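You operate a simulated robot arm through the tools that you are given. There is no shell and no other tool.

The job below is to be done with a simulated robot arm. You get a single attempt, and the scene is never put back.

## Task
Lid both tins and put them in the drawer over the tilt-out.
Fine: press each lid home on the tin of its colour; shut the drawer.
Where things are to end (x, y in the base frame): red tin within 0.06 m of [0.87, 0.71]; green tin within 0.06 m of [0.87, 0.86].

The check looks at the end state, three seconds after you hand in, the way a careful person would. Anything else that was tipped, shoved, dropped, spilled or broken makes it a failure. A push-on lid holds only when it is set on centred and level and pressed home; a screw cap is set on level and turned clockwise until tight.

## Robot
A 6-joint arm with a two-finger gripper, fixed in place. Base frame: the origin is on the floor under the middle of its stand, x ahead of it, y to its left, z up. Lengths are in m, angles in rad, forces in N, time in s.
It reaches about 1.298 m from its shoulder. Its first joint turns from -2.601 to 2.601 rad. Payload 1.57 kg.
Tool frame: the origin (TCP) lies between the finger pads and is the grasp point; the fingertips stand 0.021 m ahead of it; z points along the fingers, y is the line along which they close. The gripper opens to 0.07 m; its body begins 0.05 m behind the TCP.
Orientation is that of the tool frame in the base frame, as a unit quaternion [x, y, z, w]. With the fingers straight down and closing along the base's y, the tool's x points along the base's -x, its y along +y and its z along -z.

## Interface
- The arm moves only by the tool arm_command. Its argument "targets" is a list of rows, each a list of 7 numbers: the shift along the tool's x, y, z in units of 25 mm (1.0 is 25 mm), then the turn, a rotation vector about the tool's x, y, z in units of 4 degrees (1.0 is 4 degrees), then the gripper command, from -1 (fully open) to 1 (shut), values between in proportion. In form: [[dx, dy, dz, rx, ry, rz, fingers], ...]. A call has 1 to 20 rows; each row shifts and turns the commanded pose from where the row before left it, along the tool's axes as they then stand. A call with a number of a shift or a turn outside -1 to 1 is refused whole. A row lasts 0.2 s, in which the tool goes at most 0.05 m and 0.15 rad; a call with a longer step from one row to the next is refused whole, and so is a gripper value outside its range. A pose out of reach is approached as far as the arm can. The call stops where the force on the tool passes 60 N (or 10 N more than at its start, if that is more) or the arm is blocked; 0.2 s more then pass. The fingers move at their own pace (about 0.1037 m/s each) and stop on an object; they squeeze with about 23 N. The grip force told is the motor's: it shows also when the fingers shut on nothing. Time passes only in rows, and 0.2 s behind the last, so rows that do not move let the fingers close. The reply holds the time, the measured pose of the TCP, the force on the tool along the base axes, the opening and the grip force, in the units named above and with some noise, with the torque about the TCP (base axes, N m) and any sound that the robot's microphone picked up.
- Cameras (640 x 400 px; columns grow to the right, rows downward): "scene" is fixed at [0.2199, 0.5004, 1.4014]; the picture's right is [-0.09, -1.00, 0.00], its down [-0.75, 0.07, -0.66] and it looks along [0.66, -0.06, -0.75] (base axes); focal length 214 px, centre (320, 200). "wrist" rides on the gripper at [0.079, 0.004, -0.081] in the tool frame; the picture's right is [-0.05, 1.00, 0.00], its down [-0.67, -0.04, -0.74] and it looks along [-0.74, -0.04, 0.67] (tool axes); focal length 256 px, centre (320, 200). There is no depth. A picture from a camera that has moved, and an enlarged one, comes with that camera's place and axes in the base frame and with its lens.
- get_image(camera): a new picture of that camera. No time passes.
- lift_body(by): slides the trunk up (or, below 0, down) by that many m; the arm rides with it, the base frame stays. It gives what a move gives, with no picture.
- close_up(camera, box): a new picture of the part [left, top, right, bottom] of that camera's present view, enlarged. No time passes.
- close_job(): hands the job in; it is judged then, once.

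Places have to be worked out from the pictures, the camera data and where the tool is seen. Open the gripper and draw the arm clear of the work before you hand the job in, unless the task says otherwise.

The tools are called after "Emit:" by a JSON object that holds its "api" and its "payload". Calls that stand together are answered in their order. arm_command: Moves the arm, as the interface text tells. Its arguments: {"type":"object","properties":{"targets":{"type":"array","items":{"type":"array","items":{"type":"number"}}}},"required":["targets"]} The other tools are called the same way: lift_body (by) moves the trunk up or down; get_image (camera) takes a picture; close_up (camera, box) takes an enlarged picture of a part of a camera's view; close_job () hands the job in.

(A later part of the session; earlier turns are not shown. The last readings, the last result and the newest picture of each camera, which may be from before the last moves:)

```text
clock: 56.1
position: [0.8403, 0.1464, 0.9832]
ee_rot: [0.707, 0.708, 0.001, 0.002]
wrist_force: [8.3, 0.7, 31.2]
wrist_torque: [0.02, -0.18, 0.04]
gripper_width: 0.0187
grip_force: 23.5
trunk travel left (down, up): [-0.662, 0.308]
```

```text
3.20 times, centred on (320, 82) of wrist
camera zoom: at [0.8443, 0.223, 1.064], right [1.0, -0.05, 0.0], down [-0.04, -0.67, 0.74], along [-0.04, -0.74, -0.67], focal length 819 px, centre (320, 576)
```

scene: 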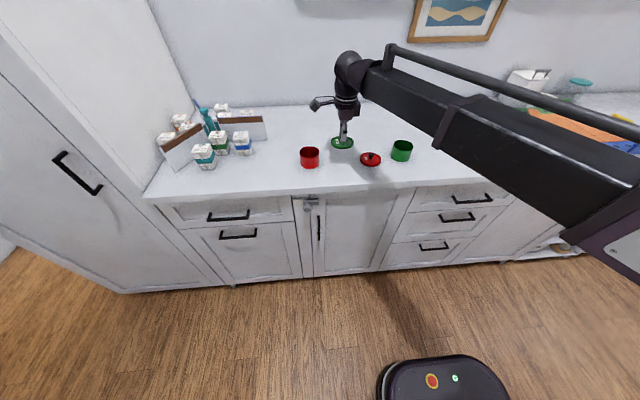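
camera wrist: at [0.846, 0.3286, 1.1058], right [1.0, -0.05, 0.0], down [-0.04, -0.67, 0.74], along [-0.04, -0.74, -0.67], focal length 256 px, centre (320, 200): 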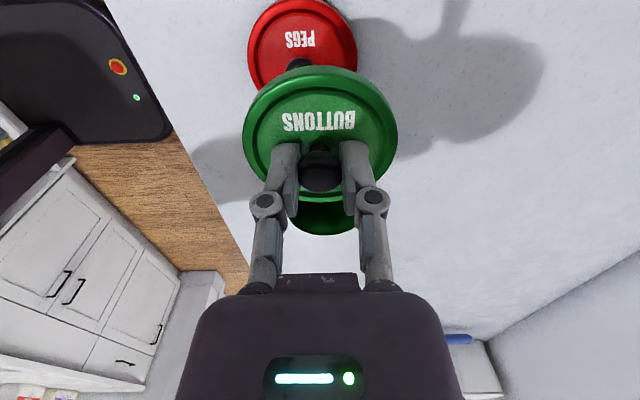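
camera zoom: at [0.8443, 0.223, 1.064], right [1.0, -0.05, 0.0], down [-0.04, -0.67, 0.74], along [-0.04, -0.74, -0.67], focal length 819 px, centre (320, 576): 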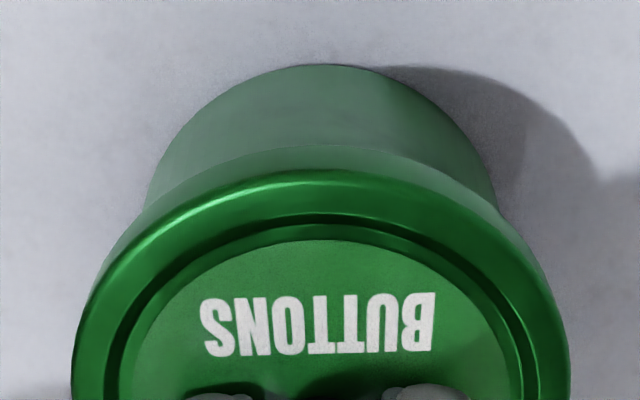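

A snap was heard: the green lid is home. I unload the press, then test whether the tin hangs safely from its lid by lifting just 10 mm.

Emit:
{"api": "lift_body", "payload": {"by": 0.004}}

Emit:
{"api": "lift_body", "payload": {"by": 0.01}}

Emit:
{"api": "close_up", "payload": {"camera": "scene", "box": [370, 110, 434, 170]}}

Emit:
{"api": "get_image", "payload": {"camera": "wrist"}}

```text
clock: 56.7
position: [0.8411, 0.1459, 0.9841]
ee_rot: [0.707, 0.707, -0.001, 0.0]
wrist_force: [0.0, -1.0, -1.4]
wrist_torque: [0.0, 0.02, 0.02]
gripper_width: 0.0188
grip_force: 22.5
trunk travel left (down, up): [-0.666, 0.304]
```

```text
clock: 57.3
position: [0.8411, 0.1441, 0.9949]
ee_rot: [0.707, 0.707, 0.0, 0.0]
wrist_force: [0.9, 0.8, -0.9]
wrist_torque: [-0.02, -0.01, -0.01]
gripper_width: 0.0187
grip_force: 22.8
trunk travel left (down, up): [-0.676, 0.294]
```

```text
6.67 times, centred on (402, 140) of scene
camera zoom: at [0.2199, 0.5004, 1.4014], right [-0.09, -1.0, 0.0], down [-0.75, 0.07, -0.66], along [0.66, -0.06, -0.75], focal length 1430 px, centre (-227, 600)
```

zoom: 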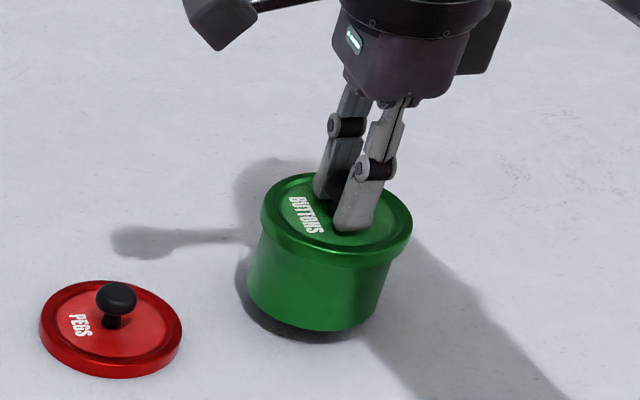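

```text
taken
camera wrist: at [0.8457, 0.2232, 1.0756], right [1.0, -0.05, 0.0], down [-0.04, -0.67, 0.74], along [-0.04, -0.74, -0.67], focal length 256 px, centre (320, 200)
```

wrist: 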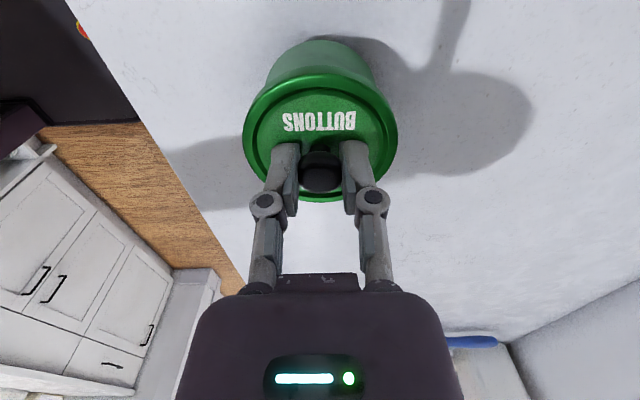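

The tin lifts with its lid, so both tins can be carried by their knobs. I set it back down and release.

Emit:
{"api": "lift_body", "payload": {"by": -0.01}}

Emit:
{"api": "arm_command", "payload": {"targets": [[0, 0, 0, 0, 0, 0, -0.1], [0, 0, 0, 0, 0, 0, -0.1], [0, 0, 0, 0, 0, 0, -0.1]]}}

Emit:
{"api": "lift_body", "payload": {"by": 0.06}}

Emit:
{"api": "get_image", "payload": {"camera": "wrist"}}

Emit:
{"api": "close_up", "payload": {"camera": "scene", "box": [350, 110, 446, 170]}}

```text
clock: 57.8
position: [0.8402, 0.1444, 0.9857]
ee_rot: [0.707, 0.707, -0.001, 0.001]
wrist_force: [-0.2, -0.3, -0.9]
wrist_torque: [-0.05, -0.02, -0.03]
gripper_width: 0.0186
grip_force: 22.9
trunk travel left (down, up): [-0.666, 0.304]
```

```text
clock: 58.6
position: [0.8407, 0.1465, 0.9845]
ee_rot: [0.708, 0.707, 0.0, 0.001]
wrist_force: [0.0, 0.3, 0.0]
wrist_torque: [0.0, -0.01, 0.03]
gripper_width: 0.0385
grip_force: 0.1
trunk travel left (down, up): [-0.666, 0.304]
```

```text
clock: 59.6
position: [0.842, 0.1453, 1.0452]
ee_rot: [0.707, 0.707, 0.0, 0.0]
wrist_force: [0.2, 1.0, -0.4]
wrist_torque: [-0.01, -0.01, -0.02]
gripper_width: 0.0385
grip_force: 0.1
trunk travel left (down, up): [-0.726, 0.244]
```

```text
taken
camera wrist: at [0.8456, 0.2232, 1.1257], right [1.0, -0.05, 0.0], down [-0.04, -0.67, 0.74], along [-0.04, -0.74, -0.67], focal length 256 px, centre (320, 200)
```

wrist: 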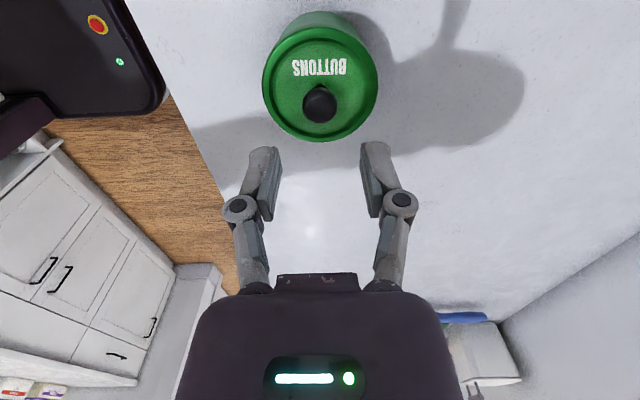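

```text
6.67 times, centred on (398, 140) of scene
camera zoom: at [0.2199, 0.5004, 1.4014], right [-0.09, -1.0, 0.0], down [-0.75, 0.07, -0.66], along [0.66, -0.06, -0.75], focal length 1430 px, centre (-200, 600)
```

zoom: 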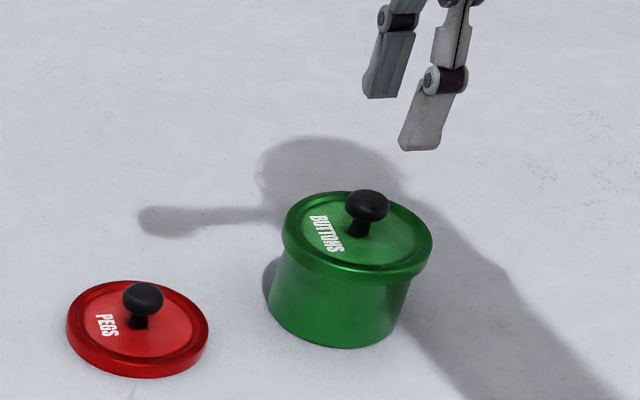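

Green is done and standing. I move over the red lid (≈(0.829, 0.259)) at this height and look.

Emit:
{"api": "arm_command", "payload": {"targets": [[0.92, -0.1, 0, 0, 0, 0, -0.1], [0.92, -0.1, 0, 0, 0, 0, -0.1], [0.92, -0.1, 0, 0, 0, 0, -0.1], [0.92, -0.1, 0, 0, 0, 0, -0.1], [0.92, -0.1, 0, 0, 0, 0, -0.1], [0, 0, 0, 0, 0, 0, -0.1], [0, 0, 0, 0, 0, 0, -0.1]]}}

Emit:
{"api": "lift_body", "payload": {"by": -0.06}}

Emit:
{"api": "get_image", "payload": {"camera": "wrist"}}

Emit:
{"api": "close_up", "payload": {"camera": "scene", "box": [330, 110, 426, 170]}}

```text
clock: 61.2
position: [0.8265, 0.2611, 1.0454]
ee_rot: [0.708, 0.707, 0.001, 0.0]
wrist_force: [0.0, 0.8, -0.2]
wrist_torque: [0.03, 0.04, 0.0]
gripper_width: 0.0384
grip_force: 0.1
trunk travel left (down, up): [-0.726, 0.244]
```

```text
clock: 62.2
position: [0.8279, 0.2621, 0.9847]
ee_rot: [0.707, 0.707, 0.0, 0.001]
wrist_force: [-0.5, 0.1, -0.4]
wrist_torque: [0.02, -0.03, -0.01]
gripper_width: 0.0386
grip_force: 0.0
trunk travel left (down, up): [-0.666, 0.304]
```

```text
taken
camera wrist: at [0.8322, 0.34, 1.0659], right [1.0, -0.05, 0.0], down [-0.04, -0.67, 0.74], along [-0.04, -0.74, -0.67], focal length 256 px, centre (320, 200)
```

wrist: 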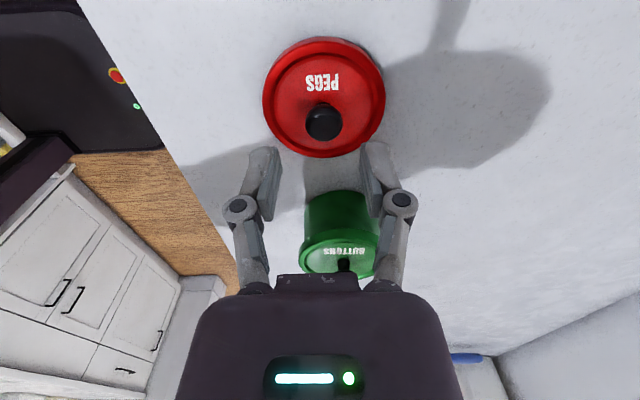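

```text
6.67 times, centred on (378, 140) of scene
camera zoom: at [0.2199, 0.5004, 1.4014], right [-0.09, -1.0, 0.0], down [-0.75, 0.07, -0.66], along [0.66, -0.06, -0.75], focal length 1430 px, centre (-67, 600)
```

zoom: 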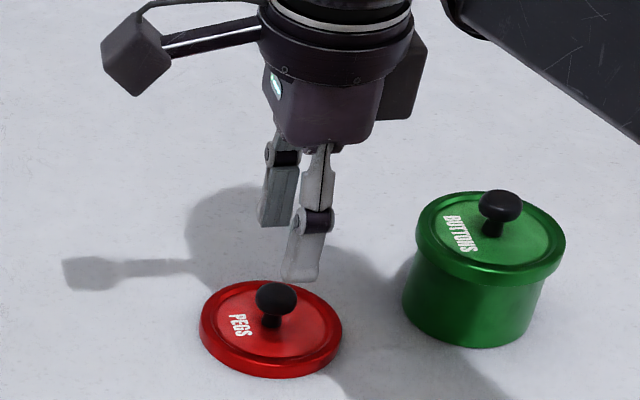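

Knob is ~1 mm off in each axis; I correct, descend around it with the fingers at ~32 mm, then narrow.

Emit:
{"api": "arm_command", "payload": {"targets": [[-0.04, 0.04, 0, 0, 0, 0, 0.08], [0, 0, 0, 0, 0, 0, 0.08], [0, 0, 0, 0, 0, 0, 0.08]]}}

Emit:
{"api": "lift_body", "payload": {"by": -0.038}}

Emit:
{"api": "close_up", "payload": {"camera": "wrist", "box": [200, 0, 440, 200]}}

```text
clock: 63.0
position: [0.8288, 0.2615, 0.9845]
ee_rot: [0.707, 0.707, -0.001, 0.0]
wrist_force: [-0.1, 1.2, -0.5]
wrist_torque: [-0.01, 0.03, 0.0]
gripper_width: 0.0324
grip_force: 0.1
trunk travel left (down, up): [-0.666, 0.304]
```

```text
clock: 63.9
position: [0.827, 0.26, 0.9472]
ee_rot: [0.707, 0.707, 0.0, 0.0]
wrist_force: [0.1, -0.4, 0.0]
wrist_torque: [0.01, 0.0, 0.01]
gripper_width: 0.0323
grip_force: 0.0
trunk travel left (down, up): [-0.628, 0.342]
```

```text
2.00 times, centred on (320, 100) of wrist
camera zoom: at [0.8332, 0.339, 1.0279], right [1.0, -0.05, 0.0], down [-0.04, -0.67, 0.74], along [-0.04, -0.74, -0.67], focal length 512 px, centre (320, 400)
```

zoom: 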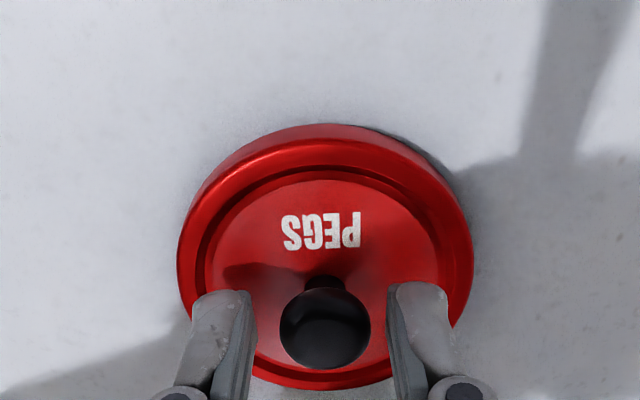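

The lid is 1.2 mm toward +x of the hand; I correct, narrow to 24.5 mm, and lower until the tips nearly touch the panel.

Emit:
{"api": "arm_command", "payload": {"targets": [[0, 0.05, 0, 0, 0, 0, 0.08], [0, 0, 0, 0, 0, 0, 0.3], [0, 0, 0, 0, 0, 0, 0.3]]}}

Emit:
{"api": "lift_body", "payload": {"by": -0.0065}}

Emit:
{"api": "close_up", "payload": {"camera": "wrist", "box": [200, 0, 440, 200]}}

```text
clock: 64.7
position: [0.8305, 0.2598, 0.9465]
ee_rot: [0.708, 0.707, 0.0, 0.0]
wrist_force: [-0.4, -0.5, 0.3]
wrist_torque: [-0.01, -0.01, -0.03]
gripper_width: 0.0246
grip_force: 0.1
trunk travel left (down, up): [-0.628, 0.342]
```

```text
clock: 65.2
position: [0.8302, 0.261, 0.9414]
ee_rot: [0.707, 0.708, 0.0, 0.0]
wrist_force: [0.6, 0.2, 0.5]
wrist_torque: [0.01, -0.02, 0.02]
gripper_width: 0.0247
grip_force: 0.1
trunk travel left (down, up): [-0.622, 0.348]
```

```text
2.00 times, centred on (320, 100) of wrist
camera zoom: at [0.8345, 0.3389, 1.0213], right [1.0, -0.05, 0.0], down [-0.04, -0.67, 0.74], along [-0.04, -0.74, -0.67], focal length 512 px, centre (320, 400)
```

zoom: 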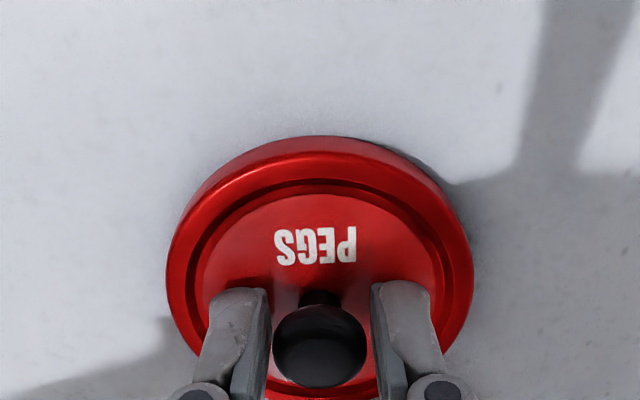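

Centred, no contact. I grip and lift 85 mm.

Emit:
{"api": "arm_command", "payload": {"targets": [[0, 0, 0, 0, 0, 0, 1], [0, 0, 0, 0, 0, 0, 1], [0, 0, 0, 0, 0, 0, 1]]}}

Emit:
{"api": "lift_body", "payload": {"by": 0.085}}

Emit:
{"api": "close_up", "payload": {"camera": "wrist", "box": [200, 0, 440, 200]}}

Emit:
{"api": "close_up", "payload": {"camera": "scene", "box": [330, 100, 426, 160]}}

```text
clock: 66.0
position: [0.8309, 0.2604, 0.9404]
ee_rot: [0.707, 0.707, 0.0, -0.001]
wrist_force: [0.3, -0.2, 0.3]
wrist_torque: [0.03, -0.02, -0.01]
gripper_width: 0.0187
grip_force: 22.9
trunk travel left (down, up): [-0.622, 0.348]
```

```text
clock: 67.2
position: [0.8299, 0.2607, 1.0261]
ee_rot: [0.707, 0.707, 0.0, 0.0]
wrist_force: [0.0, 0.1, -0.4]
wrist_torque: [0.02, 0.0, 0.03]
gripper_width: 0.0187
grip_force: 22.7
trunk travel left (down, up): [-0.707, 0.263]
```

```text
2.00 times, centred on (320, 100) of wrist
camera zoom: at [0.8347, 0.339, 1.1062], right [1.0, -0.05, 0.0], down [-0.04, -0.67, 0.74], along [-0.04, -0.74, -0.67], focal length 512 px, centre (320, 400)
```

zoom: 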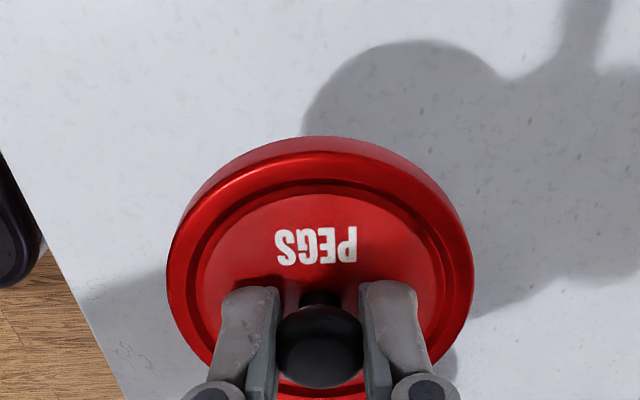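

```text
6.67 times, centred on (378, 130) of scene
camera zoom: at [0.2199, 0.5004, 1.4014], right [-0.09, -1.0, 0.0], down [-0.75, 0.07, -0.66], along [0.66, -0.06, -0.75], focal length 1430 px, centre (-67, 667)
```

zoom: 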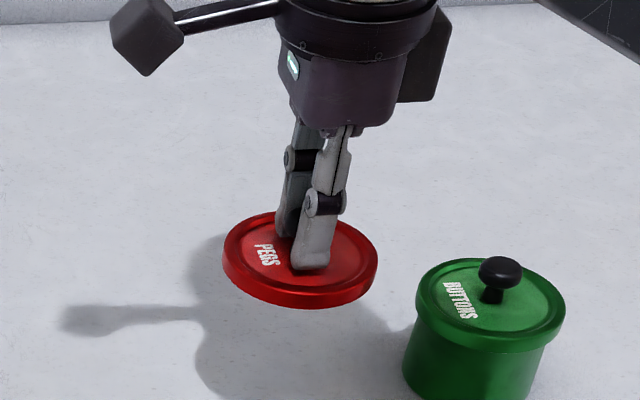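

The red lid hangs level and centred. I take a fresh scene close-up of the red tin to get its y precisely (same method that worked for green).

Emit:
{"api": "close_up", "payload": {"camera": "scene", "box": [280, 130, 344, 170]}}

```text
10.00 times, centred on (312, 150) of scene
camera zoom: at [0.2199, 0.5004, 1.4014], right [-0.09, -1.0, 0.0], down [-0.75, 0.07, -0.66], along [0.66, -0.06, -0.75], focal length 2145 px, centre (400, 700)
```

zoom: 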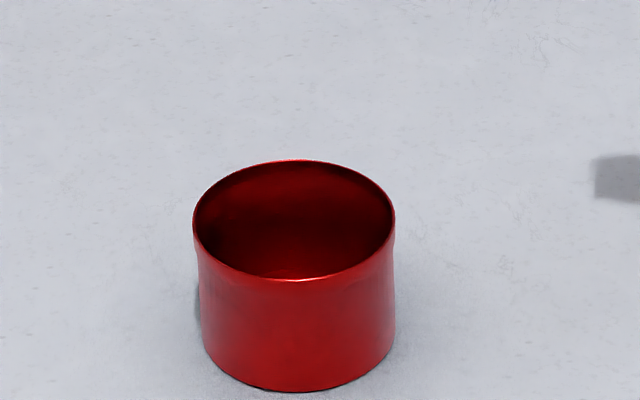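

Red tin centre ≈ (0.832, 0.4817). I carry the red lid over it, staying ~38 mm above the rim.

Emit:
{"api": "arm_command", "payload": {"targets": [[0.98, 0.005, 0, 0, 0, 0, 1], [0.98, 0.005, 0, 0, 0, 0, 1], [0.98, 0.005, 0, 0, 0, 0, 1], [0.98, 0.005, 0, 0, 0, 0, 1], [0.98, 0.005, 0, 0, 0, 0, 1], [0.98, 0.005, 0, 0, 0, 0, 1], [0.98, 0.005, 0, 0, 0, 0, 1], [0.98, 0.005, 0, 0, 0, 0, 1], [0.98, 0.005, 0, 0, 0, 0, 1], [0, 0, 0, 0, 0, 0, 1], [0, 0, 0, 0, 0, 0, 1]]}}

Emit:
{"api": "lift_body", "payload": {"by": -0.02}}

Emit:
{"api": "close_up", "payload": {"camera": "wrist", "box": [220, 20, 420, 145]}}

Emit:
{"api": "close_up", "payload": {"camera": "scene", "box": [280, 120, 344, 160]}}

```text
clock: 69.6
position: [0.8301, 0.4826, 1.0254]
ee_rot: [0.707, 0.707, 0.0, 0.0]
wrist_force: [0.4, 1.0, -0.9]
wrist_torque: [0.01, 0.0, -0.01]
gripper_width: 0.0187
grip_force: 23.2
trunk travel left (down, up): [-0.707, 0.263]
```

```text
clock: 70.3
position: [0.8309, 0.4835, 1.005]
ee_rot: [0.707, 0.707, 0.0, 0.0]
wrist_force: [0.6, 0.7, -0.5]
wrist_torque: [0.02, -0.03, 0.03]
gripper_width: 0.0187
grip_force: 22.8
trunk travel left (down, up): [-0.687, 0.283]
```

```text
3.20 times, centred on (320, 82) of wrist
camera zoom: at [0.8352, 0.561, 1.0863], right [1.0, -0.05, 0.0], down [-0.04, -0.67, 0.74], along [-0.04, -0.74, -0.67], focal length 819 px, centre (320, 576)
```

zoom: 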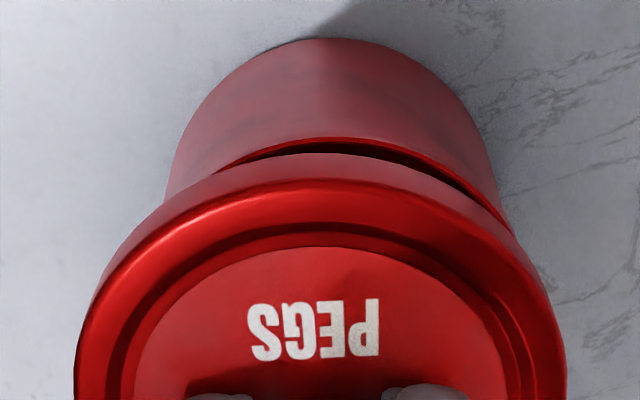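

```text
10.00 times, centred on (312, 140) of scene
camera zoom: at [0.2199, 0.5004, 1.4014], right [-0.09, -1.0, 0.0], down [-0.75, 0.07, -0.66], along [0.66, -0.06, -0.75], focal length 2145 px, centre (400, 800)
```

zoom: 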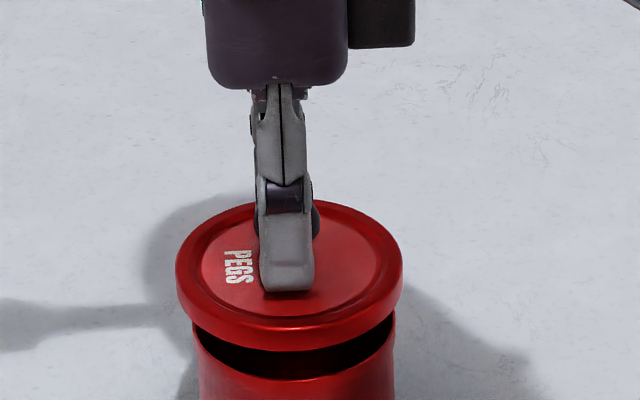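

In this view the tin axis is ~11 px (1.8 mm) toward +x of the lid; y looks right within 0.7 mm. I correct both and recheck.

Emit:
{"api": "arm_command", "payload": {"targets": [[-0.025, 0.072, 0, 0, 0, 0, 1], [0, 0, 0, 0, 0, 0, 1], [0, 0, 0, 0, 0, 0, 1]]}}

Emit:
{"api": "close_up", "payload": {"camera": "wrist", "box": [220, 20, 420, 145]}}

Emit:
{"api": "close_up", "payload": {"camera": "scene", "box": [280, 130, 344, 170]}}

```text
clock: 71.1
position: [0.8323, 0.4816, 1.0054]
ee_rot: [0.708, 0.706, 0.0, 0.001]
wrist_force: [0.1, 0.1, -0.1]
wrist_torque: [0.03, 0.0, 0.03]
gripper_width: 0.0186
grip_force: 23.3
trunk travel left (down, up): [-0.687, 0.283]
```

```text
3.20 times, centred on (320, 82) of wrist
camera zoom: at [0.8371, 0.5606, 1.0863], right [1.0, -0.05, 0.0], down [-0.04, -0.67, 0.74], along [-0.04, -0.74, -0.67], focal length 819 px, centre (320, 576)
```

zoom: 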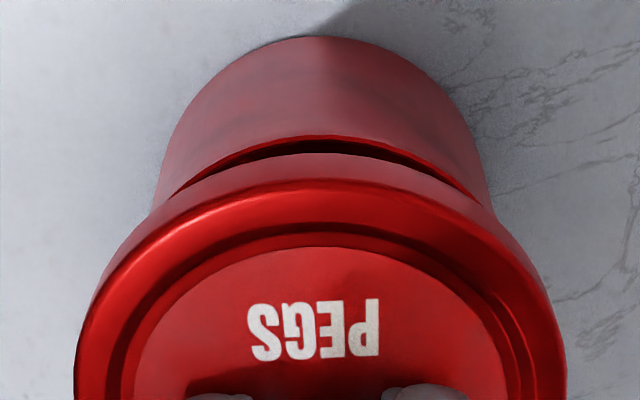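

```text
10.00 times, centred on (312, 150) of scene
camera zoom: at [0.2199, 0.5004, 1.4014], right [-0.09, -1.0, 0.0], down [-0.75, 0.07, -0.66], along [0.66, -0.06, -0.75], focal length 2145 px, centre (400, 700)
```

zoom: 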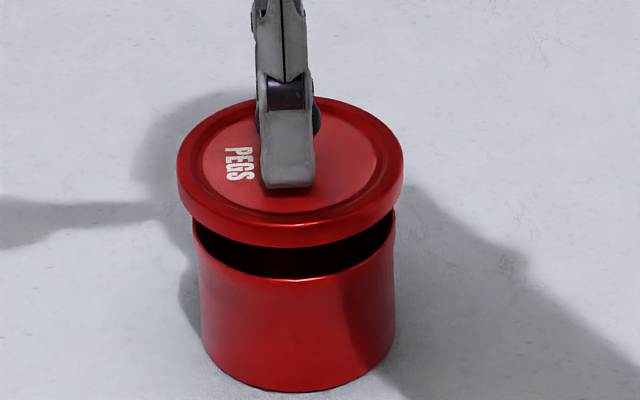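

Tin and lid are now aligned in both views. I lower 16 mm to just over the rim, then step down.

Emit:
{"api": "lift_body", "payload": {"by": -0.016}}

Emit:
{"api": "lift_body", "payload": {"by": -0.0025}}

Emit:
{"api": "close_up", "payload": {"camera": "wrist", "box": [220, 20, 420, 145]}}

Emit:
{"api": "close_up", "payload": {"camera": "scene", "box": [280, 130, 344, 170]}}

```text
clock: 71.7
position: [0.8328, 0.482, 0.9898]
ee_rot: [0.707, 0.707, -0.001, 0.0]
wrist_force: [1.1, -0.1, 0.4]
wrist_torque: [0.01, -0.01, -0.01]
gripper_width: 0.0188
grip_force: 22.9
trunk travel left (down, up): [-0.671, 0.299]
```

```text
clock: 72.2
position: [0.833, 0.482, 0.9862]
ee_rot: [0.708, 0.706, 0.0, 0.0]
wrist_force: [-1.1, 0.3, 0.2]
wrist_torque: [0.01, 0.0, -0.01]
gripper_width: 0.0185
grip_force: 23.5
trunk travel left (down, up): [-0.668, 0.302]
```

```text
3.20 times, centred on (320, 82) of wrist
camera zoom: at [0.837, 0.5606, 1.0678], right [1.0, -0.05, 0.0], down [-0.04, -0.67, 0.74], along [-0.04, -0.74, -0.67], focal length 819 px, centre (320, 576)
```

zoom: 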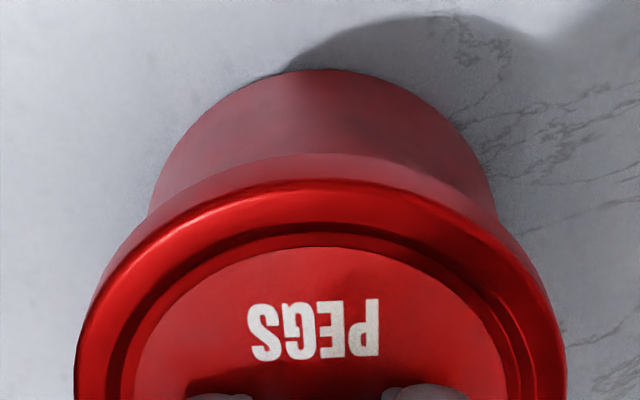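

```text
10.00 times, centred on (312, 150) of scene
camera zoom: at [0.2199, 0.5004, 1.4014], right [-0.09, -1.0, 0.0], down [-0.75, 0.07, -0.66], along [0.66, -0.06, -0.75], focal length 2145 px, centre (400, 700)
```

zoom: 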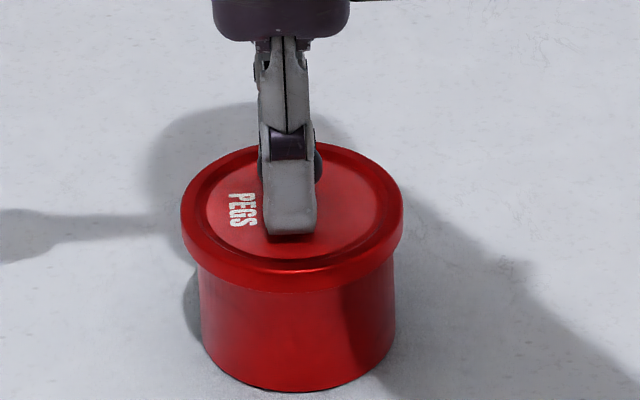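

No contact force at a height where a misaligned lid would load up; the skirt is passing the rim. I keep stepping down to snap it.

Emit:
{"api": "lift_body", "payload": {"by": -0.002}}

Emit:
{"api": "lift_body", "payload": {"by": -0.002}}

```text
clock: 72.8
position: [0.8328, 0.4825, 0.9845]
ee_rot: [0.707, 0.707, 0.0, 0.0]
wrist_force: [-0.6, 0.0, -0.2]
wrist_torque: [0.02, 0.02, 0.02]
gripper_width: 0.0185
grip_force: 23.4
trunk travel left (down, up): [-0.666, 0.304]
```

```text
clock: 73.3
position: [0.8326, 0.482, 0.9851]
ee_rot: [0.708, 0.707, 0.0, 0.0]
wrist_force: [1.6, -0.7, 7.6]
wrist_torque: [0.01, -0.04, -0.04]
gripper_width: 0.0188
grip_force: 22.7
trunk travel left (down, up): [-0.664, 0.306]
heard: snap
```

Snap heard on the red lid as well. I press ~2 mm more to be sure it is fully home, as I did with green.

Emit:
{"api": "lift_body", "payload": {"by": -0.002}}

Emit:
{"api": "lift_body", "payload": {"by": 0.004}}

Emit:
{"api": "close_up", "payload": {"camera": "scene", "box": [280, 130, 344, 170]}}

```text
clock: 73.8
position: [0.8311, 0.481, 0.983]
ee_rot: [0.707, 0.707, 0.002, 0.001]
wrist_force: [8.6, 2.9, 31.2]
wrist_torque: [-0.07, -0.27, 0.05]
gripper_width: 0.0188
grip_force: 23.0
trunk travel left (down, up): [-0.662, 0.308]
```

```text
clock: 74.3
position: [0.8324, 0.483, 0.9857]
ee_rot: [0.708, 0.706, 0.001, 0.0]
wrist_force: [0.0, -0.1, -0.5]
wrist_torque: [0.05, -0.01, 0.01]
gripper_width: 0.0186
grip_force: 22.7
trunk travel left (down, up): [-0.666, 0.304]
```

```text
10.00 times, centred on (312, 150) of scene
camera zoom: at [0.2199, 0.5004, 1.4014], right [-0.09, -1.0, 0.0], down [-0.75, 0.07, -0.66], along [0.66, -0.06, -0.75], focal length 2145 px, centre (400, 700)
```

zoom: 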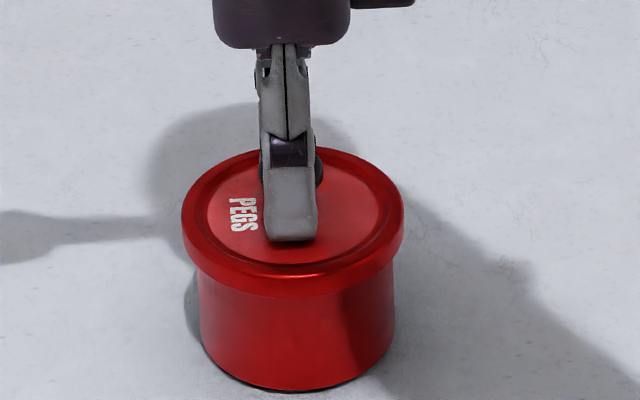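

Both lids snapped home. I release the red knob, rise 60 mm, and look at it.

Emit:
{"api": "arm_command", "payload": {"targets": [[0, 0, 0, 0, 0, 0, -0.1], [0, 0, 0, 0, 0, 0, -0.1], [0, 0, 0, 0, 0, 0, -0.1]]}}

Emit:
{"api": "lift_body", "payload": {"by": 0.07}}

Emit:
{"api": "get_image", "payload": {"camera": "scene"}}

Emit:
{"api": "close_up", "payload": {"camera": "scene", "box": [280, 110, 440, 210]}}

```text
clock: 75.1
position: [0.8343, 0.4829, 0.9848]
ee_rot: [0.707, 0.707, 0.0, 0.0]
wrist_force: [-0.6, -0.3, 0.3]
wrist_torque: [-0.02, 0.0, 0.01]
gripper_width: 0.0384
grip_force: 0.0
trunk travel left (down, up): [-0.666, 0.304]
```

```text
clock: 76.2
position: [0.8326, 0.4826, 1.0555]
ee_rot: [0.707, 0.707, 0.0, 0.0]
wrist_force: [-0.1, -0.9, -0.6]
wrist_torque: [0.02, -0.01, 0.03]
gripper_width: 0.0383
grip_force: 0.1
trunk travel left (down, up): [-0.736, 0.234]
```

```text
taken
```

scene: 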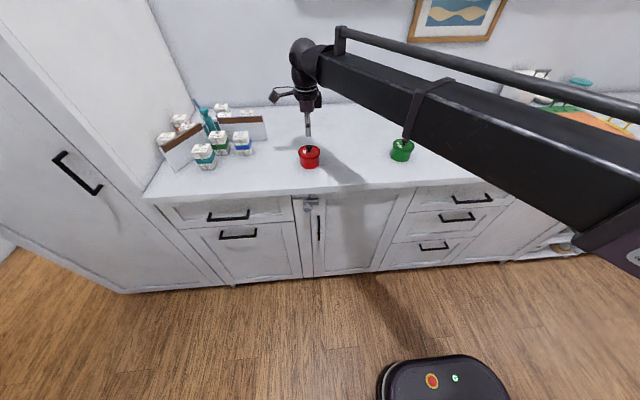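

```text
4.00 times, centred on (360, 160) of scene
camera zoom: at [0.2199, 0.5004, 1.4014], right [-0.09, -1.0, 0.0], down [-0.75, 0.07, -0.66], along [0.66, -0.06, -0.75], focal length 858 px, centre (160, 360)
```

zoom: 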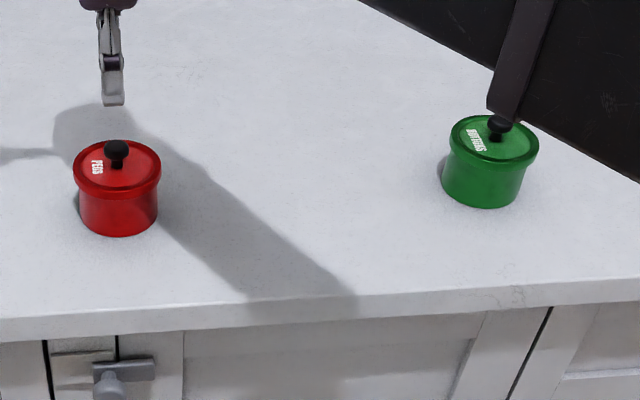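

Both tins are closed and upright. Now the drawer: its handle bar triangulates to y 0.706–0.847, x≈0.69, z≈0.795. I retreat from the counter toward (0.45, 0.777) at this height.

Emit:
{"api": "arm_command", "payload": {"targets": [[0.736, -0.957, 0, 0, 0, 0, -0.5], [0.736, -0.957, 0, 0, 0, 0, -1], [0.736, -0.957, 0, 0, 0, 0, -1], [0.736, -0.957, 0, 0, 0, 0, -1], [0.736, -0.957, 0, 0, 0, 0, -1], [0.736, -0.957, 0, 0, 0, 0, -1], [0.736, -0.957, 0, 0, 0, 0, -1], [0.736, -0.957, 0, 0, 0, 0, -1], [0.736, -0.957, 0, 0, 0, 0, -1], [0.736, -0.957, 0, 0, 0, 0, -1], [0.736, -0.957, 0, 0, 0, 0, -1], [0.736, -0.957, 0, 0, 0, 0, -1], [0.736, -0.957, 0, 0, 0, 0, -1], [0.736, -0.957, 0, 0, 0, 0, -1], [0.736, -0.957, 0, 0, 0, 0, -1], [0.736, -0.957, 0, 0, 0, 0, -1]]}}

Emit:
{"api": "get_image", "payload": {"camera": "scene"}}

Emit:
{"api": "get_image", "payload": {"camera": "wrist"}}

```text
clock: 79.6
position: [0.453, 0.7776, 1.0545]
ee_rot: [0.707, 0.707, -0.001, 0.0]
wrist_force: [1.1, 0.2, 0.4]
wrist_torque: [0.02, 0.0, 0.0]
gripper_width: 0.0703
grip_force: 0.1
trunk travel left (down, up): [-0.736, 0.234]
```

```text
taken
```

scene: 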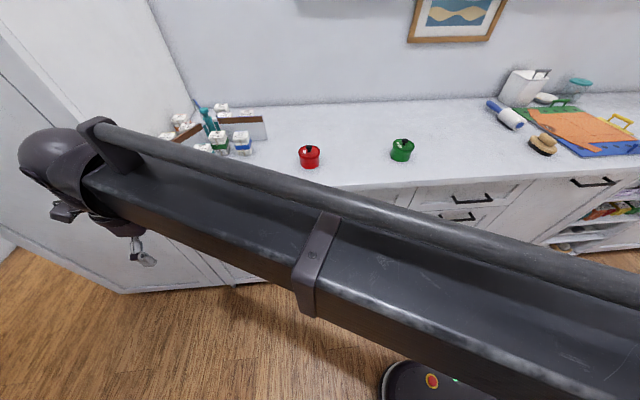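

```text
taken
camera wrist: at [0.4559, 0.8558, 1.1357], right [1.0, -0.05, 0.0], down [-0.04, -0.67, 0.75], along [-0.04, -0.74, -0.67], focal length 256 px, centre (320, 200)
```

wrist: 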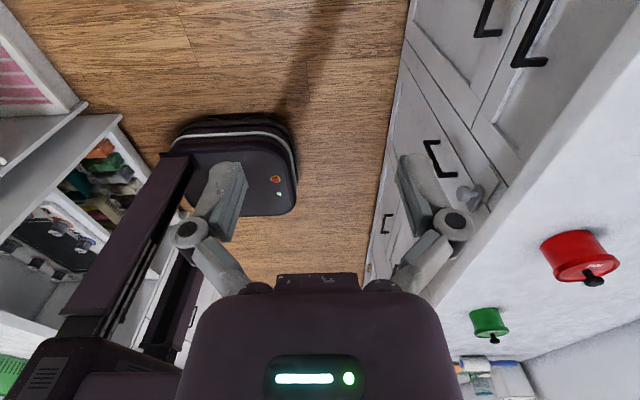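

The hand is in front of the drawer at (0.453, 0.777). I test pitching the fingers forward, moving the TCP along an arc of ~0.19 m radius about the wrist.

Emit:
{"api": "arm_command", "payload": {"targets": [[0, 0.53, -0.0185, -1, 0, 0, -1], [0, 0.53, -0.0185, -1, 0, 0, -1], [0, 0.53, -0.0185, -1, 0, 0, -1]]}}

```text
clock: 80.4
position: [0.4915, 0.7781, 1.0576]
ee_rot: [0.703, 0.703, 0.074, 0.074]
wrist_force: [0.6, -0.1, -0.2]
wrist_torque: [0.01, 0.01, 0.0]
gripper_width: 0.0697
grip_force: 0.0
trunk travel left (down, up): [-0.736, 0.234]
```

The pitch works with no reach complaint. I continue the arc to about 80°.

Emit:
{"api": "arm_command", "payload": {"targets": [[0, 0.53, -0.0185, -1, 0, 0, -1], [0, 0.53, -0.0185, -1, 0, 0, -1], [0, 0.53, -0.0185, -1, 0, 0, -1], [0, 0.53, -0.0185, -1, 0, 0, -1], [0, 0.53, -0.0185, -1, 0, 0, -1], [0, 0.53, -0.0185, -1, 0, 0, -1], [0, 0.53, -0.0185, -1, 0, 0, -1], [0, 0.53, -0.0185, -1, 0, 0, -1], [0, 0.53, -0.0185, -1, 0, 0, -1]]}}

Emit:
{"api": "get_image", "payload": {"camera": "scene"}}

Emit:
{"api": "get_image", "payload": {"camera": "wrist"}}

```text
clock: 82.4
position: [0.5899, 0.7772, 1.1176]
ee_rot: [0.646, 0.645, 0.289, 0.288]
wrist_force: [-0.6, -0.1, 0.5]
wrist_torque: [-0.03, -0.01, 0.03]
gripper_width: 0.0701
grip_force: 0.1
trunk travel left (down, up): [-0.736, 0.234]
```

```text
taken
```

scene: 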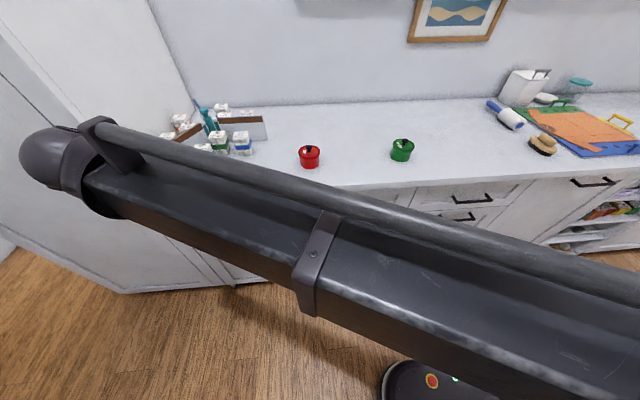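

```text
taken
camera wrist: at [0.5332, 0.8552, 1.1739], right [0.67, -0.05, 0.74], down [-0.58, -0.67, 0.47], along [0.47, -0.74, -0.47], focal length 256 px, centre (320, 200)
```

wrist: 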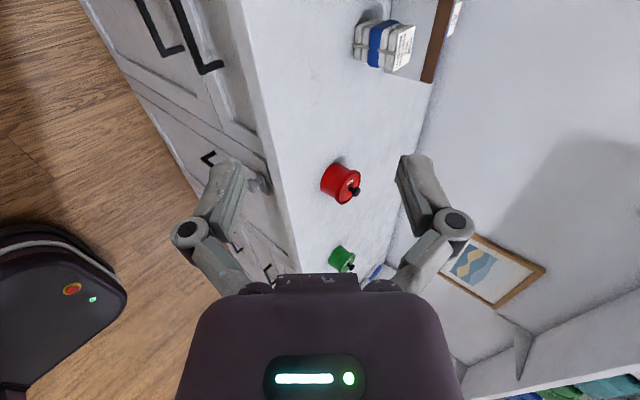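

At 48°, all good. I complete the pitch to 90° so the fingers point straight ahead.

Emit:
{"api": "arm_command", "payload": {"targets": [[0, 0.53, -0.0185, -1, 0, 0, -1], [0, 0.53, -0.0185, -1, 0, 0, -1], [0, 0.53, -0.0185, -1, 0, 0, -1], [0, 0.53, -0.0185, -1, 0, 0, -1], [0, 0.53, -0.0185, -1, 0, 0, -1], [0, 0.53, -0.0185, -1, 0, 0, -1], [0, 0.53, -0.0185, -1, 0, 0, -1], [0, 0.53, -0.0185, -1, 0, 0, -1], [0, 0.53, -0.0185, -1, 0, 0, -1], [0, 0.53, -0.0185, -1, 0, 0, -1], [0, 0.265, -0.005, -0.5, 0, 0, -1], [0, 0, 0, 0, 0, 0, -1]]}}

Emit:
{"api": "get_image", "payload": {"camera": "wrist"}}

```text
clock: 85.0
position: [0.6509, 0.7731, 1.2313]
ee_rot: [0.484, 0.541, 0.464, 0.508]
wrist_force: [0.0, -0.2, -0.4]
wrist_torque: [0.01, -0.01, -0.01]
gripper_width: 0.07
grip_force: 0.1
out of reach, approached as far as the arm can: row 8, 9, 10
trunk travel left (down, up): [-0.736, 0.234]
```

```text
taken
camera wrist: at [0.5687, 0.8497, 1.2312], right [0.05, 0.05, 1.0], down [-0.73, -0.67, 0.07], along [0.68, -0.74, 0.0], focal length 256 px, centre (320, 200)
```

wrist: 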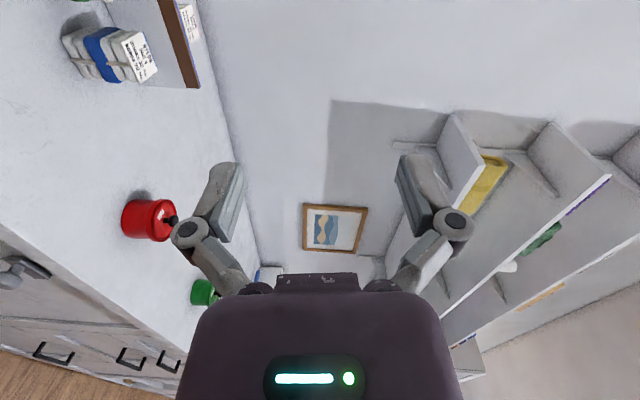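

The hand is nearly forward but with a ~6° roll and 3° pitch error (the wrist radius is ~0.186, slightly less than assumed). I correct pitch, height and roll in two small rows.

Emit:
{"api": "arm_command", "payload": {"targets": [[0, 0.2, 0, -0.385, 0, 0.71, -1], [0, 0.19, 0, -0.385, 0, 0.71, -1], [0, 0, 0, 0, 0, 0, -1]]}}

```text
clock: 85.8
position: [0.65, 0.7732, 1.231]
ee_rot: [0.484, 0.542, 0.463, 0.508]
wrist_force: [0.1, 0.5, 0.7]
wrist_torque: [0.03, 0.02, -0.01]
gripper_width: 0.0701
grip_force: 0.1
out of reach, approached as far as the arm can: row 1, 2
trunk travel left (down, up): [-0.736, 0.234]
```

No change; I test a pure roll about the finger axis to see which axis is limited.

Emit:
{"api": "arm_command", "payload": {"targets": [[0, 0, 0, 0, 0, 0.7, -1], [0, 0, 0, 0, 0, 0, -1]]}}

```text
clock: 86.4
position: [0.6501, 0.772, 1.2313]
ee_rot: [0.483, 0.542, 0.463, 0.507]
wrist_force: [-0.3, -0.3, -0.3]
wrist_torque: [-0.01, 0.02, 0.02]
gripper_width: 0.07
grip_force: 0.1
trunk travel left (down, up): [-0.736, 0.234]
```

Emit:
{"api": "arm_command", "payload": {"targets": [[0, 0, 0, 0, 0, 0.7, -1], [0, 0, 0, 0, 0, 0.7, -1], [0, 0, 0, 0, 0, 0, -1]]}}

```text
clock: 87.2
position: [0.6507, 0.7724, 1.2304]
ee_rot: [0.483, 0.542, 0.465, 0.507]
wrist_force: [-0.1, -0.3, -0.2]
wrist_torque: [-0.02, 0.04, 0.01]
gripper_width: 0.0701
grip_force: 0.1
out of reach, approached as far as the arm can: row 1
trunk travel left (down, up): [-0.736, 0.234]
```

Roll seems to be at a joint limit in this direction; 6° of roll is acceptable for gripping a bar. I test that straight translations still work in this posture (2 cm back).

Emit:
{"api": "arm_command", "payload": {"targets": [[0, 0, -0.4, 0, 0, 0, -1], [0, 0, -0.4, 0, 0, 0, -1], [0, 0, 0, 0, 0, 0, -1]]}}

Emit:
{"api": "get_image", "payload": {"camera": "scene"}}

```text
clock: 88.0
position: [0.6342, 0.7691, 1.2276]
ee_rot: [0.491, 0.545, 0.462, 0.499]
wrist_force: [-0.3, -0.1, 0.1]
wrist_torque: [0.0, 0.02, 0.0]
gripper_width: 0.0701
grip_force: 0.0
out of reach, approached as far as the arm can: row 1
trunk travel left (down, up): [-0.736, 0.234]
```

```text
taken
```

scene: 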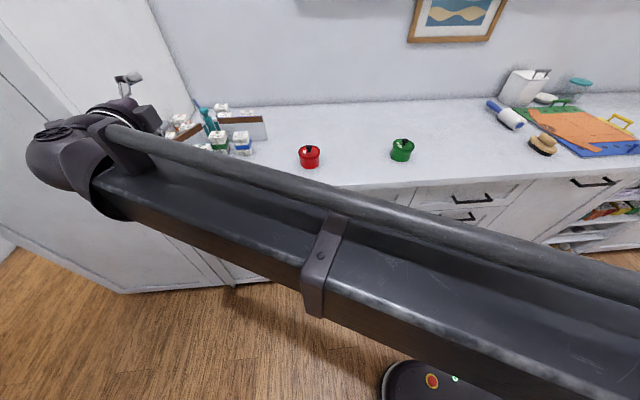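

A wrist-yaw limit is binding because the forearm comes from the right. Pointing the hand ~32° to the left relieves it, and for a horizontal bar gripped vertically that yaw is harmless. I rotate about the tool's y.

Emit:
{"api": "arm_command", "payload": {"targets": [[0, 0, 0, 0, 1, 0, -1], [0, 0, 0, 0, 1, 0, -1], [0, 0, 0, 0, 1, 0, -1], [0, 0, 0, 0, 1, 0, -1], [0, 0, 0, 0, 1, 0, -1], [0, 0, 0, 0, 1, 0, -1], [0, 0, 0, 0, 1, 0, -1], [0, 0, 0, 0, 1, 0, -1], [0, 0, 0, 0, 0, 0, -1]]}}

Emit:
{"api": "get_image", "payload": {"camera": "scene"}}

```text
clock: 90.0
position: [0.6334, 0.771, 1.2278]
ee_rot: [0.347, 0.646, 0.595, 0.329]
wrist_force: [-0.1, 0.0, -0.5]
wrist_torque: [0.01, 0.02, 0.02]
gripper_width: 0.0704
grip_force: 0.2
trunk travel left (down, up): [-0.736, 0.234]
```

```text
taken
```

scene: 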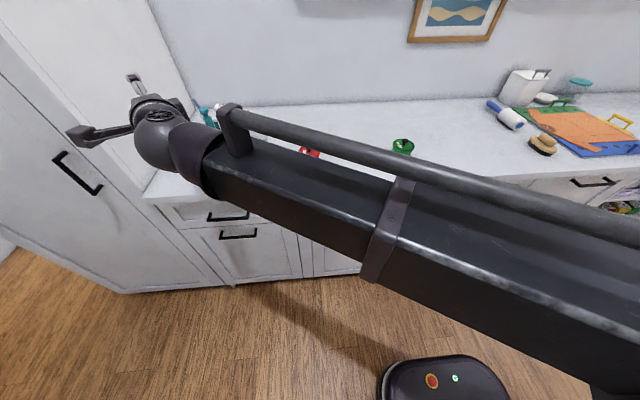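

Yaw ≈33°, with a residual 4° downward pitch. I level the fingers with two small rows.

Emit:
{"api": "arm_command", "payload": {"targets": [[0, 0.28, 0, -0.54, 0, 0.09, -1], [0, 0.27, 0, -0.54, 0, 0.09, -1], [0, 0, 0, 0, 0, 0, -1]]}}

Emit:
{"api": "get_image", "payload": {"camera": "wrist"}}

```text
clock: 90.8
position: [0.6376, 0.769, 1.2316]
ee_rot: [0.337, 0.64, 0.603, 0.337]
wrist_force: [0.1, -0.1, 0.2]
wrist_torque: [-0.01, -0.02, 0.01]
gripper_width: 0.0701
grip_force: 0.1
out of reach, approached as far as the arm can: row 1, 2
trunk travel left (down, up): [-0.736, 0.234]
```

```text
taken
camera wrist: at [0.5271, 0.7902, 1.2381], right [0.06, 0.0, 1.0], down [-0.26, -0.97, 0.02], along [0.96, -0.26, -0.05], focal length 256 px, centre (320, 200)
```

wrist: 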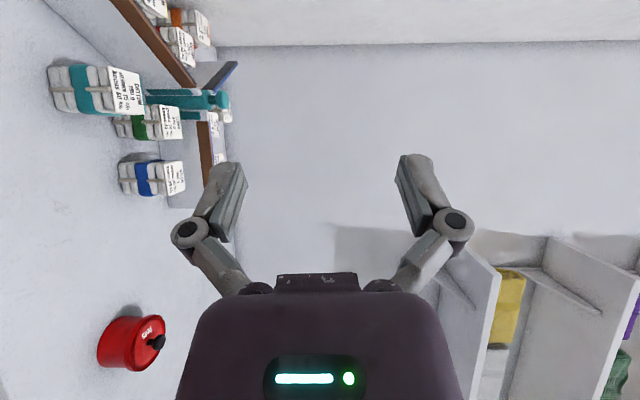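

The fingers now point forward-left with only ~3° downward tilt, which is fine. I lower the trunk 0.30 m in front of the cabinets and check the view.

Emit:
{"api": "lift_body", "payload": {"by": -0.3}}

Emit:
{"api": "get_image", "payload": {"camera": "wrist"}}

Emit:
{"api": "get_image", "payload": {"camera": "scene"}}

```text
clock: 93.8
position: [0.6385, 0.7683, 0.9331]
ee_rot: [0.337, 0.64, 0.603, 0.337]
wrist_force: [0.3, 0.0, 0.0]
wrist_torque: [-0.05, -0.03, -0.03]
gripper_width: 0.07
grip_force: 0.1
trunk travel left (down, up): [-0.436, 0.534]
```

```text
taken
camera wrist: at [0.5272, 0.7902, 0.9381], right [0.06, 0.0, 1.0], down [-0.26, -0.97, 0.02], along [0.96, -0.26, -0.05], focal length 256 px, centre (320, 200)
```

wrist: 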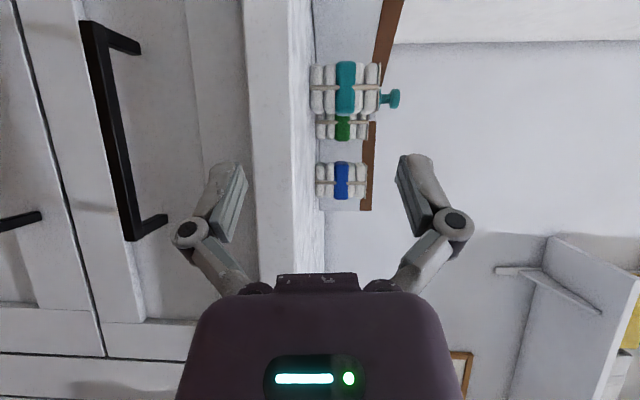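

```text
taken
```

scene: 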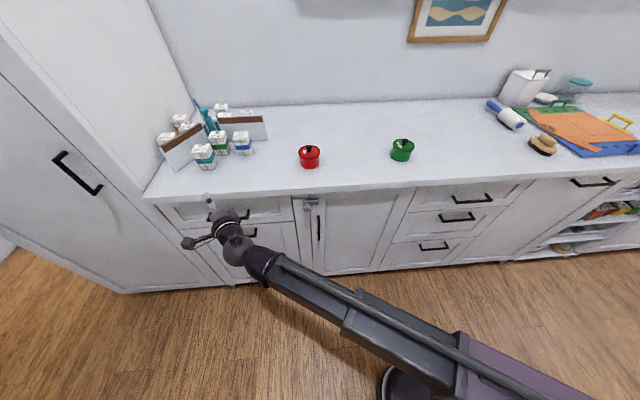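

The wrist view confirms the bar at y≈0.72–0.85, z≈0.796 (x≈0.69). I narrow the fingers to 40 mm and lower 134 mm to the handle's height, still ~5 cm in front of it.

Emit:
{"api": "arm_command", "payload": {"targets": [[0, 0, 0, 0, 0, 0, -0.14], [0, 0, 0, 0, 0, 0, -0.14]]}}

Emit:
{"api": "lift_body", "payload": {"by": -0.134}}

Emit:
{"api": "get_image", "payload": {"camera": "wrist"}}

Emit:
{"api": "close_up", "payload": {"camera": "scene", "box": [140, 170, 340, 290]}}

```text
clock: 94.4
position: [0.6395, 0.7692, 0.9323]
ee_rot: [0.337, 0.641, 0.603, 0.336]
wrist_force: [0.4, 0.3, 0.3]
wrist_torque: [0.01, -0.02, 0.02]
gripper_width: 0.04
grip_force: 0.0
trunk travel left (down, up): [-0.436, 0.534]
```

```text
clock: 96.0
position: [0.6382, 0.7689, 0.7975]
ee_rot: [0.337, 0.641, 0.603, 0.336]
wrist_force: [-0.6, 0.3, 0.8]
wrist_torque: [-0.04, 0.01, 0.01]
gripper_width: 0.0402
grip_force: 0.0
trunk travel left (down, up): [-0.302, 0.668]
```

```text
taken
camera wrist: at [0.5272, 0.7902, 0.8041], right [0.06, 0.0, 1.0], down [-0.26, -0.97, 0.02], along [0.96, -0.26, -0.05], focal length 256 px, centre (320, 200)
```

wrist: 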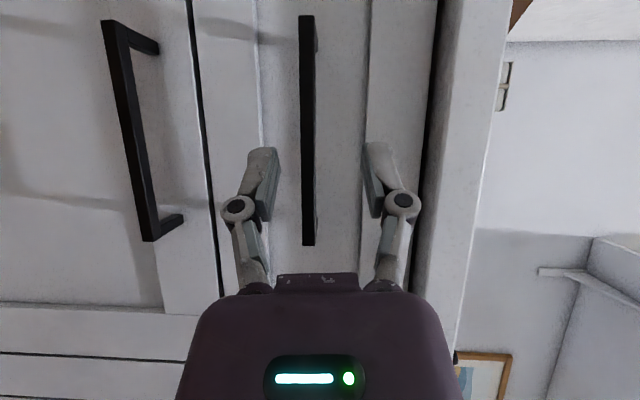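

```text
3.20 times, centred on (240, 230) of scene
camera zoom: at [0.2199, 0.5004, 1.4014], right [-0.09, -1.0, 0.0], down [-0.75, 0.07, -0.66], along [0.66, -0.06, -0.75], focal length 686 px, centre (576, 104)
```

zoom: 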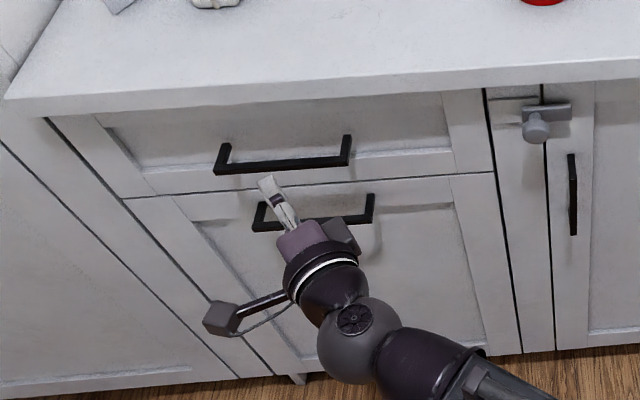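

The bar runs between the fingers but ~8 mm below the hand's axis. I lower 8 mm and advance about halfway, then recheck.

Emit:
{"api": "lift_body", "payload": {"by": -0.008}}

Emit:
{"api": "arm_command", "payload": {"targets": [[-0.18, 0.018, 0.5, 0, 0, 0, -0.14], [-0.18, 0.018, 0.5, 0, 0, 0, -0.14], [0, 0, 0, 0, 0, 0, -0.14]]}}

Emit:
{"api": "get_image", "payload": {"camera": "wrist"}}

```text
clock: 96.6
position: [0.639, 0.7689, 0.791]
ee_rot: [0.337, 0.64, 0.603, 0.335]
wrist_force: [-0.5, 0.4, -0.5]
wrist_torque: [0.0, 0.02, 0.01]
gripper_width: 0.04
grip_force: 0.1
trunk travel left (down, up): [-0.294, 0.676]
```

```text
clock: 97.4
position: [0.6648, 0.7761, 0.7895]
ee_rot: [0.337, 0.641, 0.602, 0.335]
wrist_force: [-0.1, -0.6, -0.7]
wrist_torque: [-0.02, -0.03, 0.02]
gripper_width: 0.04
grip_force: 0.1
trunk travel left (down, up): [-0.294, 0.676]
```

```text
taken
camera wrist: at [0.5529, 0.7965, 0.796], right [0.06, 0.0, 1.0], down [-0.26, -0.97, 0.02], along [0.96, -0.26, -0.05], focal length 256 px, centre (320, 200)
```

wrist: 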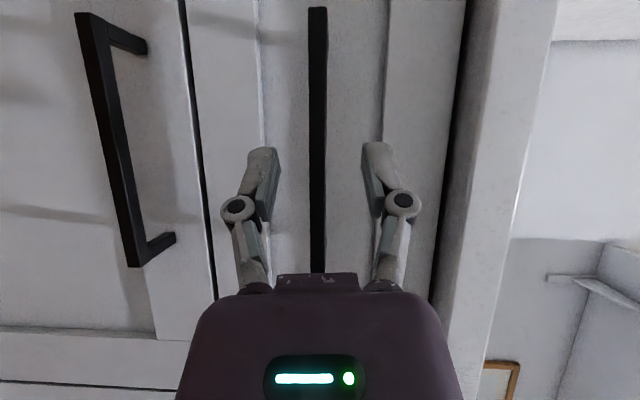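

The bar is centred between the fingers. I advance the remaining ~26 mm so the bar lies at the grasp point, then look.

Emit:
{"api": "arm_command", "payload": {"targets": [[-0.216, 0.018, 0.48, 0, 0, 0, -0.14], [-0.216, 0.018, 0.48, 0, 0, 0, -0.14], [0, 0, 0, 0, 0, 0, -0.14]]}}

Emit:
{"api": "get_image", "payload": {"camera": "wrist"}}

Emit:
{"api": "close_up", "payload": {"camera": "scene", "box": [170, 180, 290, 255]}}

```text
clock: 98.2
position: [0.6905, 0.7796, 0.7914]
ee_rot: [0.338, 0.641, 0.602, 0.336]
wrist_force: [-0.1, -0.8, -0.4]
wrist_torque: [0.01, -0.01, -0.02]
gripper_width: 0.0399
grip_force: 0.1
trunk travel left (down, up): [-0.294, 0.676]
```

```text
taken
camera wrist: at [0.5794, 0.8001, 0.7961], right [0.06, 0.0, 1.0], down [-0.26, -0.97, 0.02], along [0.96, -0.26, -0.05], focal length 256 px, centre (320, 200)
```

wrist: 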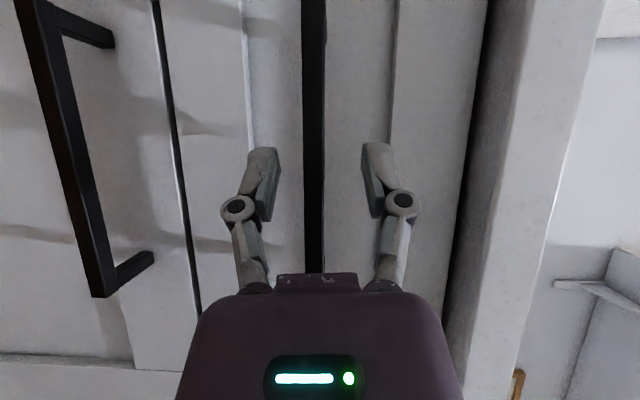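

```text
5.33 times, centred on (230, 218) of scene
camera zoom: at [0.2199, 0.5004, 1.4014], right [-0.09, -1.0, 0.0], down [-0.75, 0.07, -0.66], along [0.66, -0.06, -0.75], focal length 1144 px, centre (800, 107)
```

zoom: 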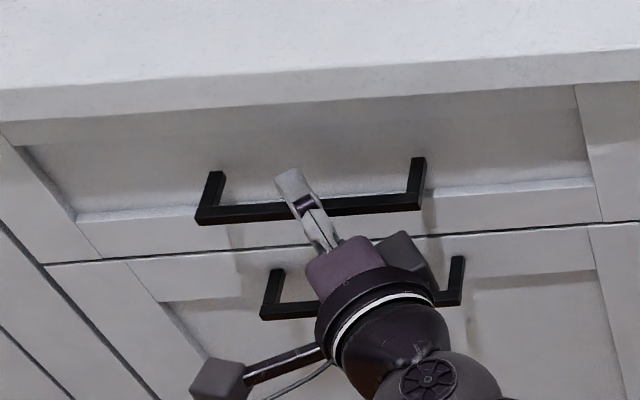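

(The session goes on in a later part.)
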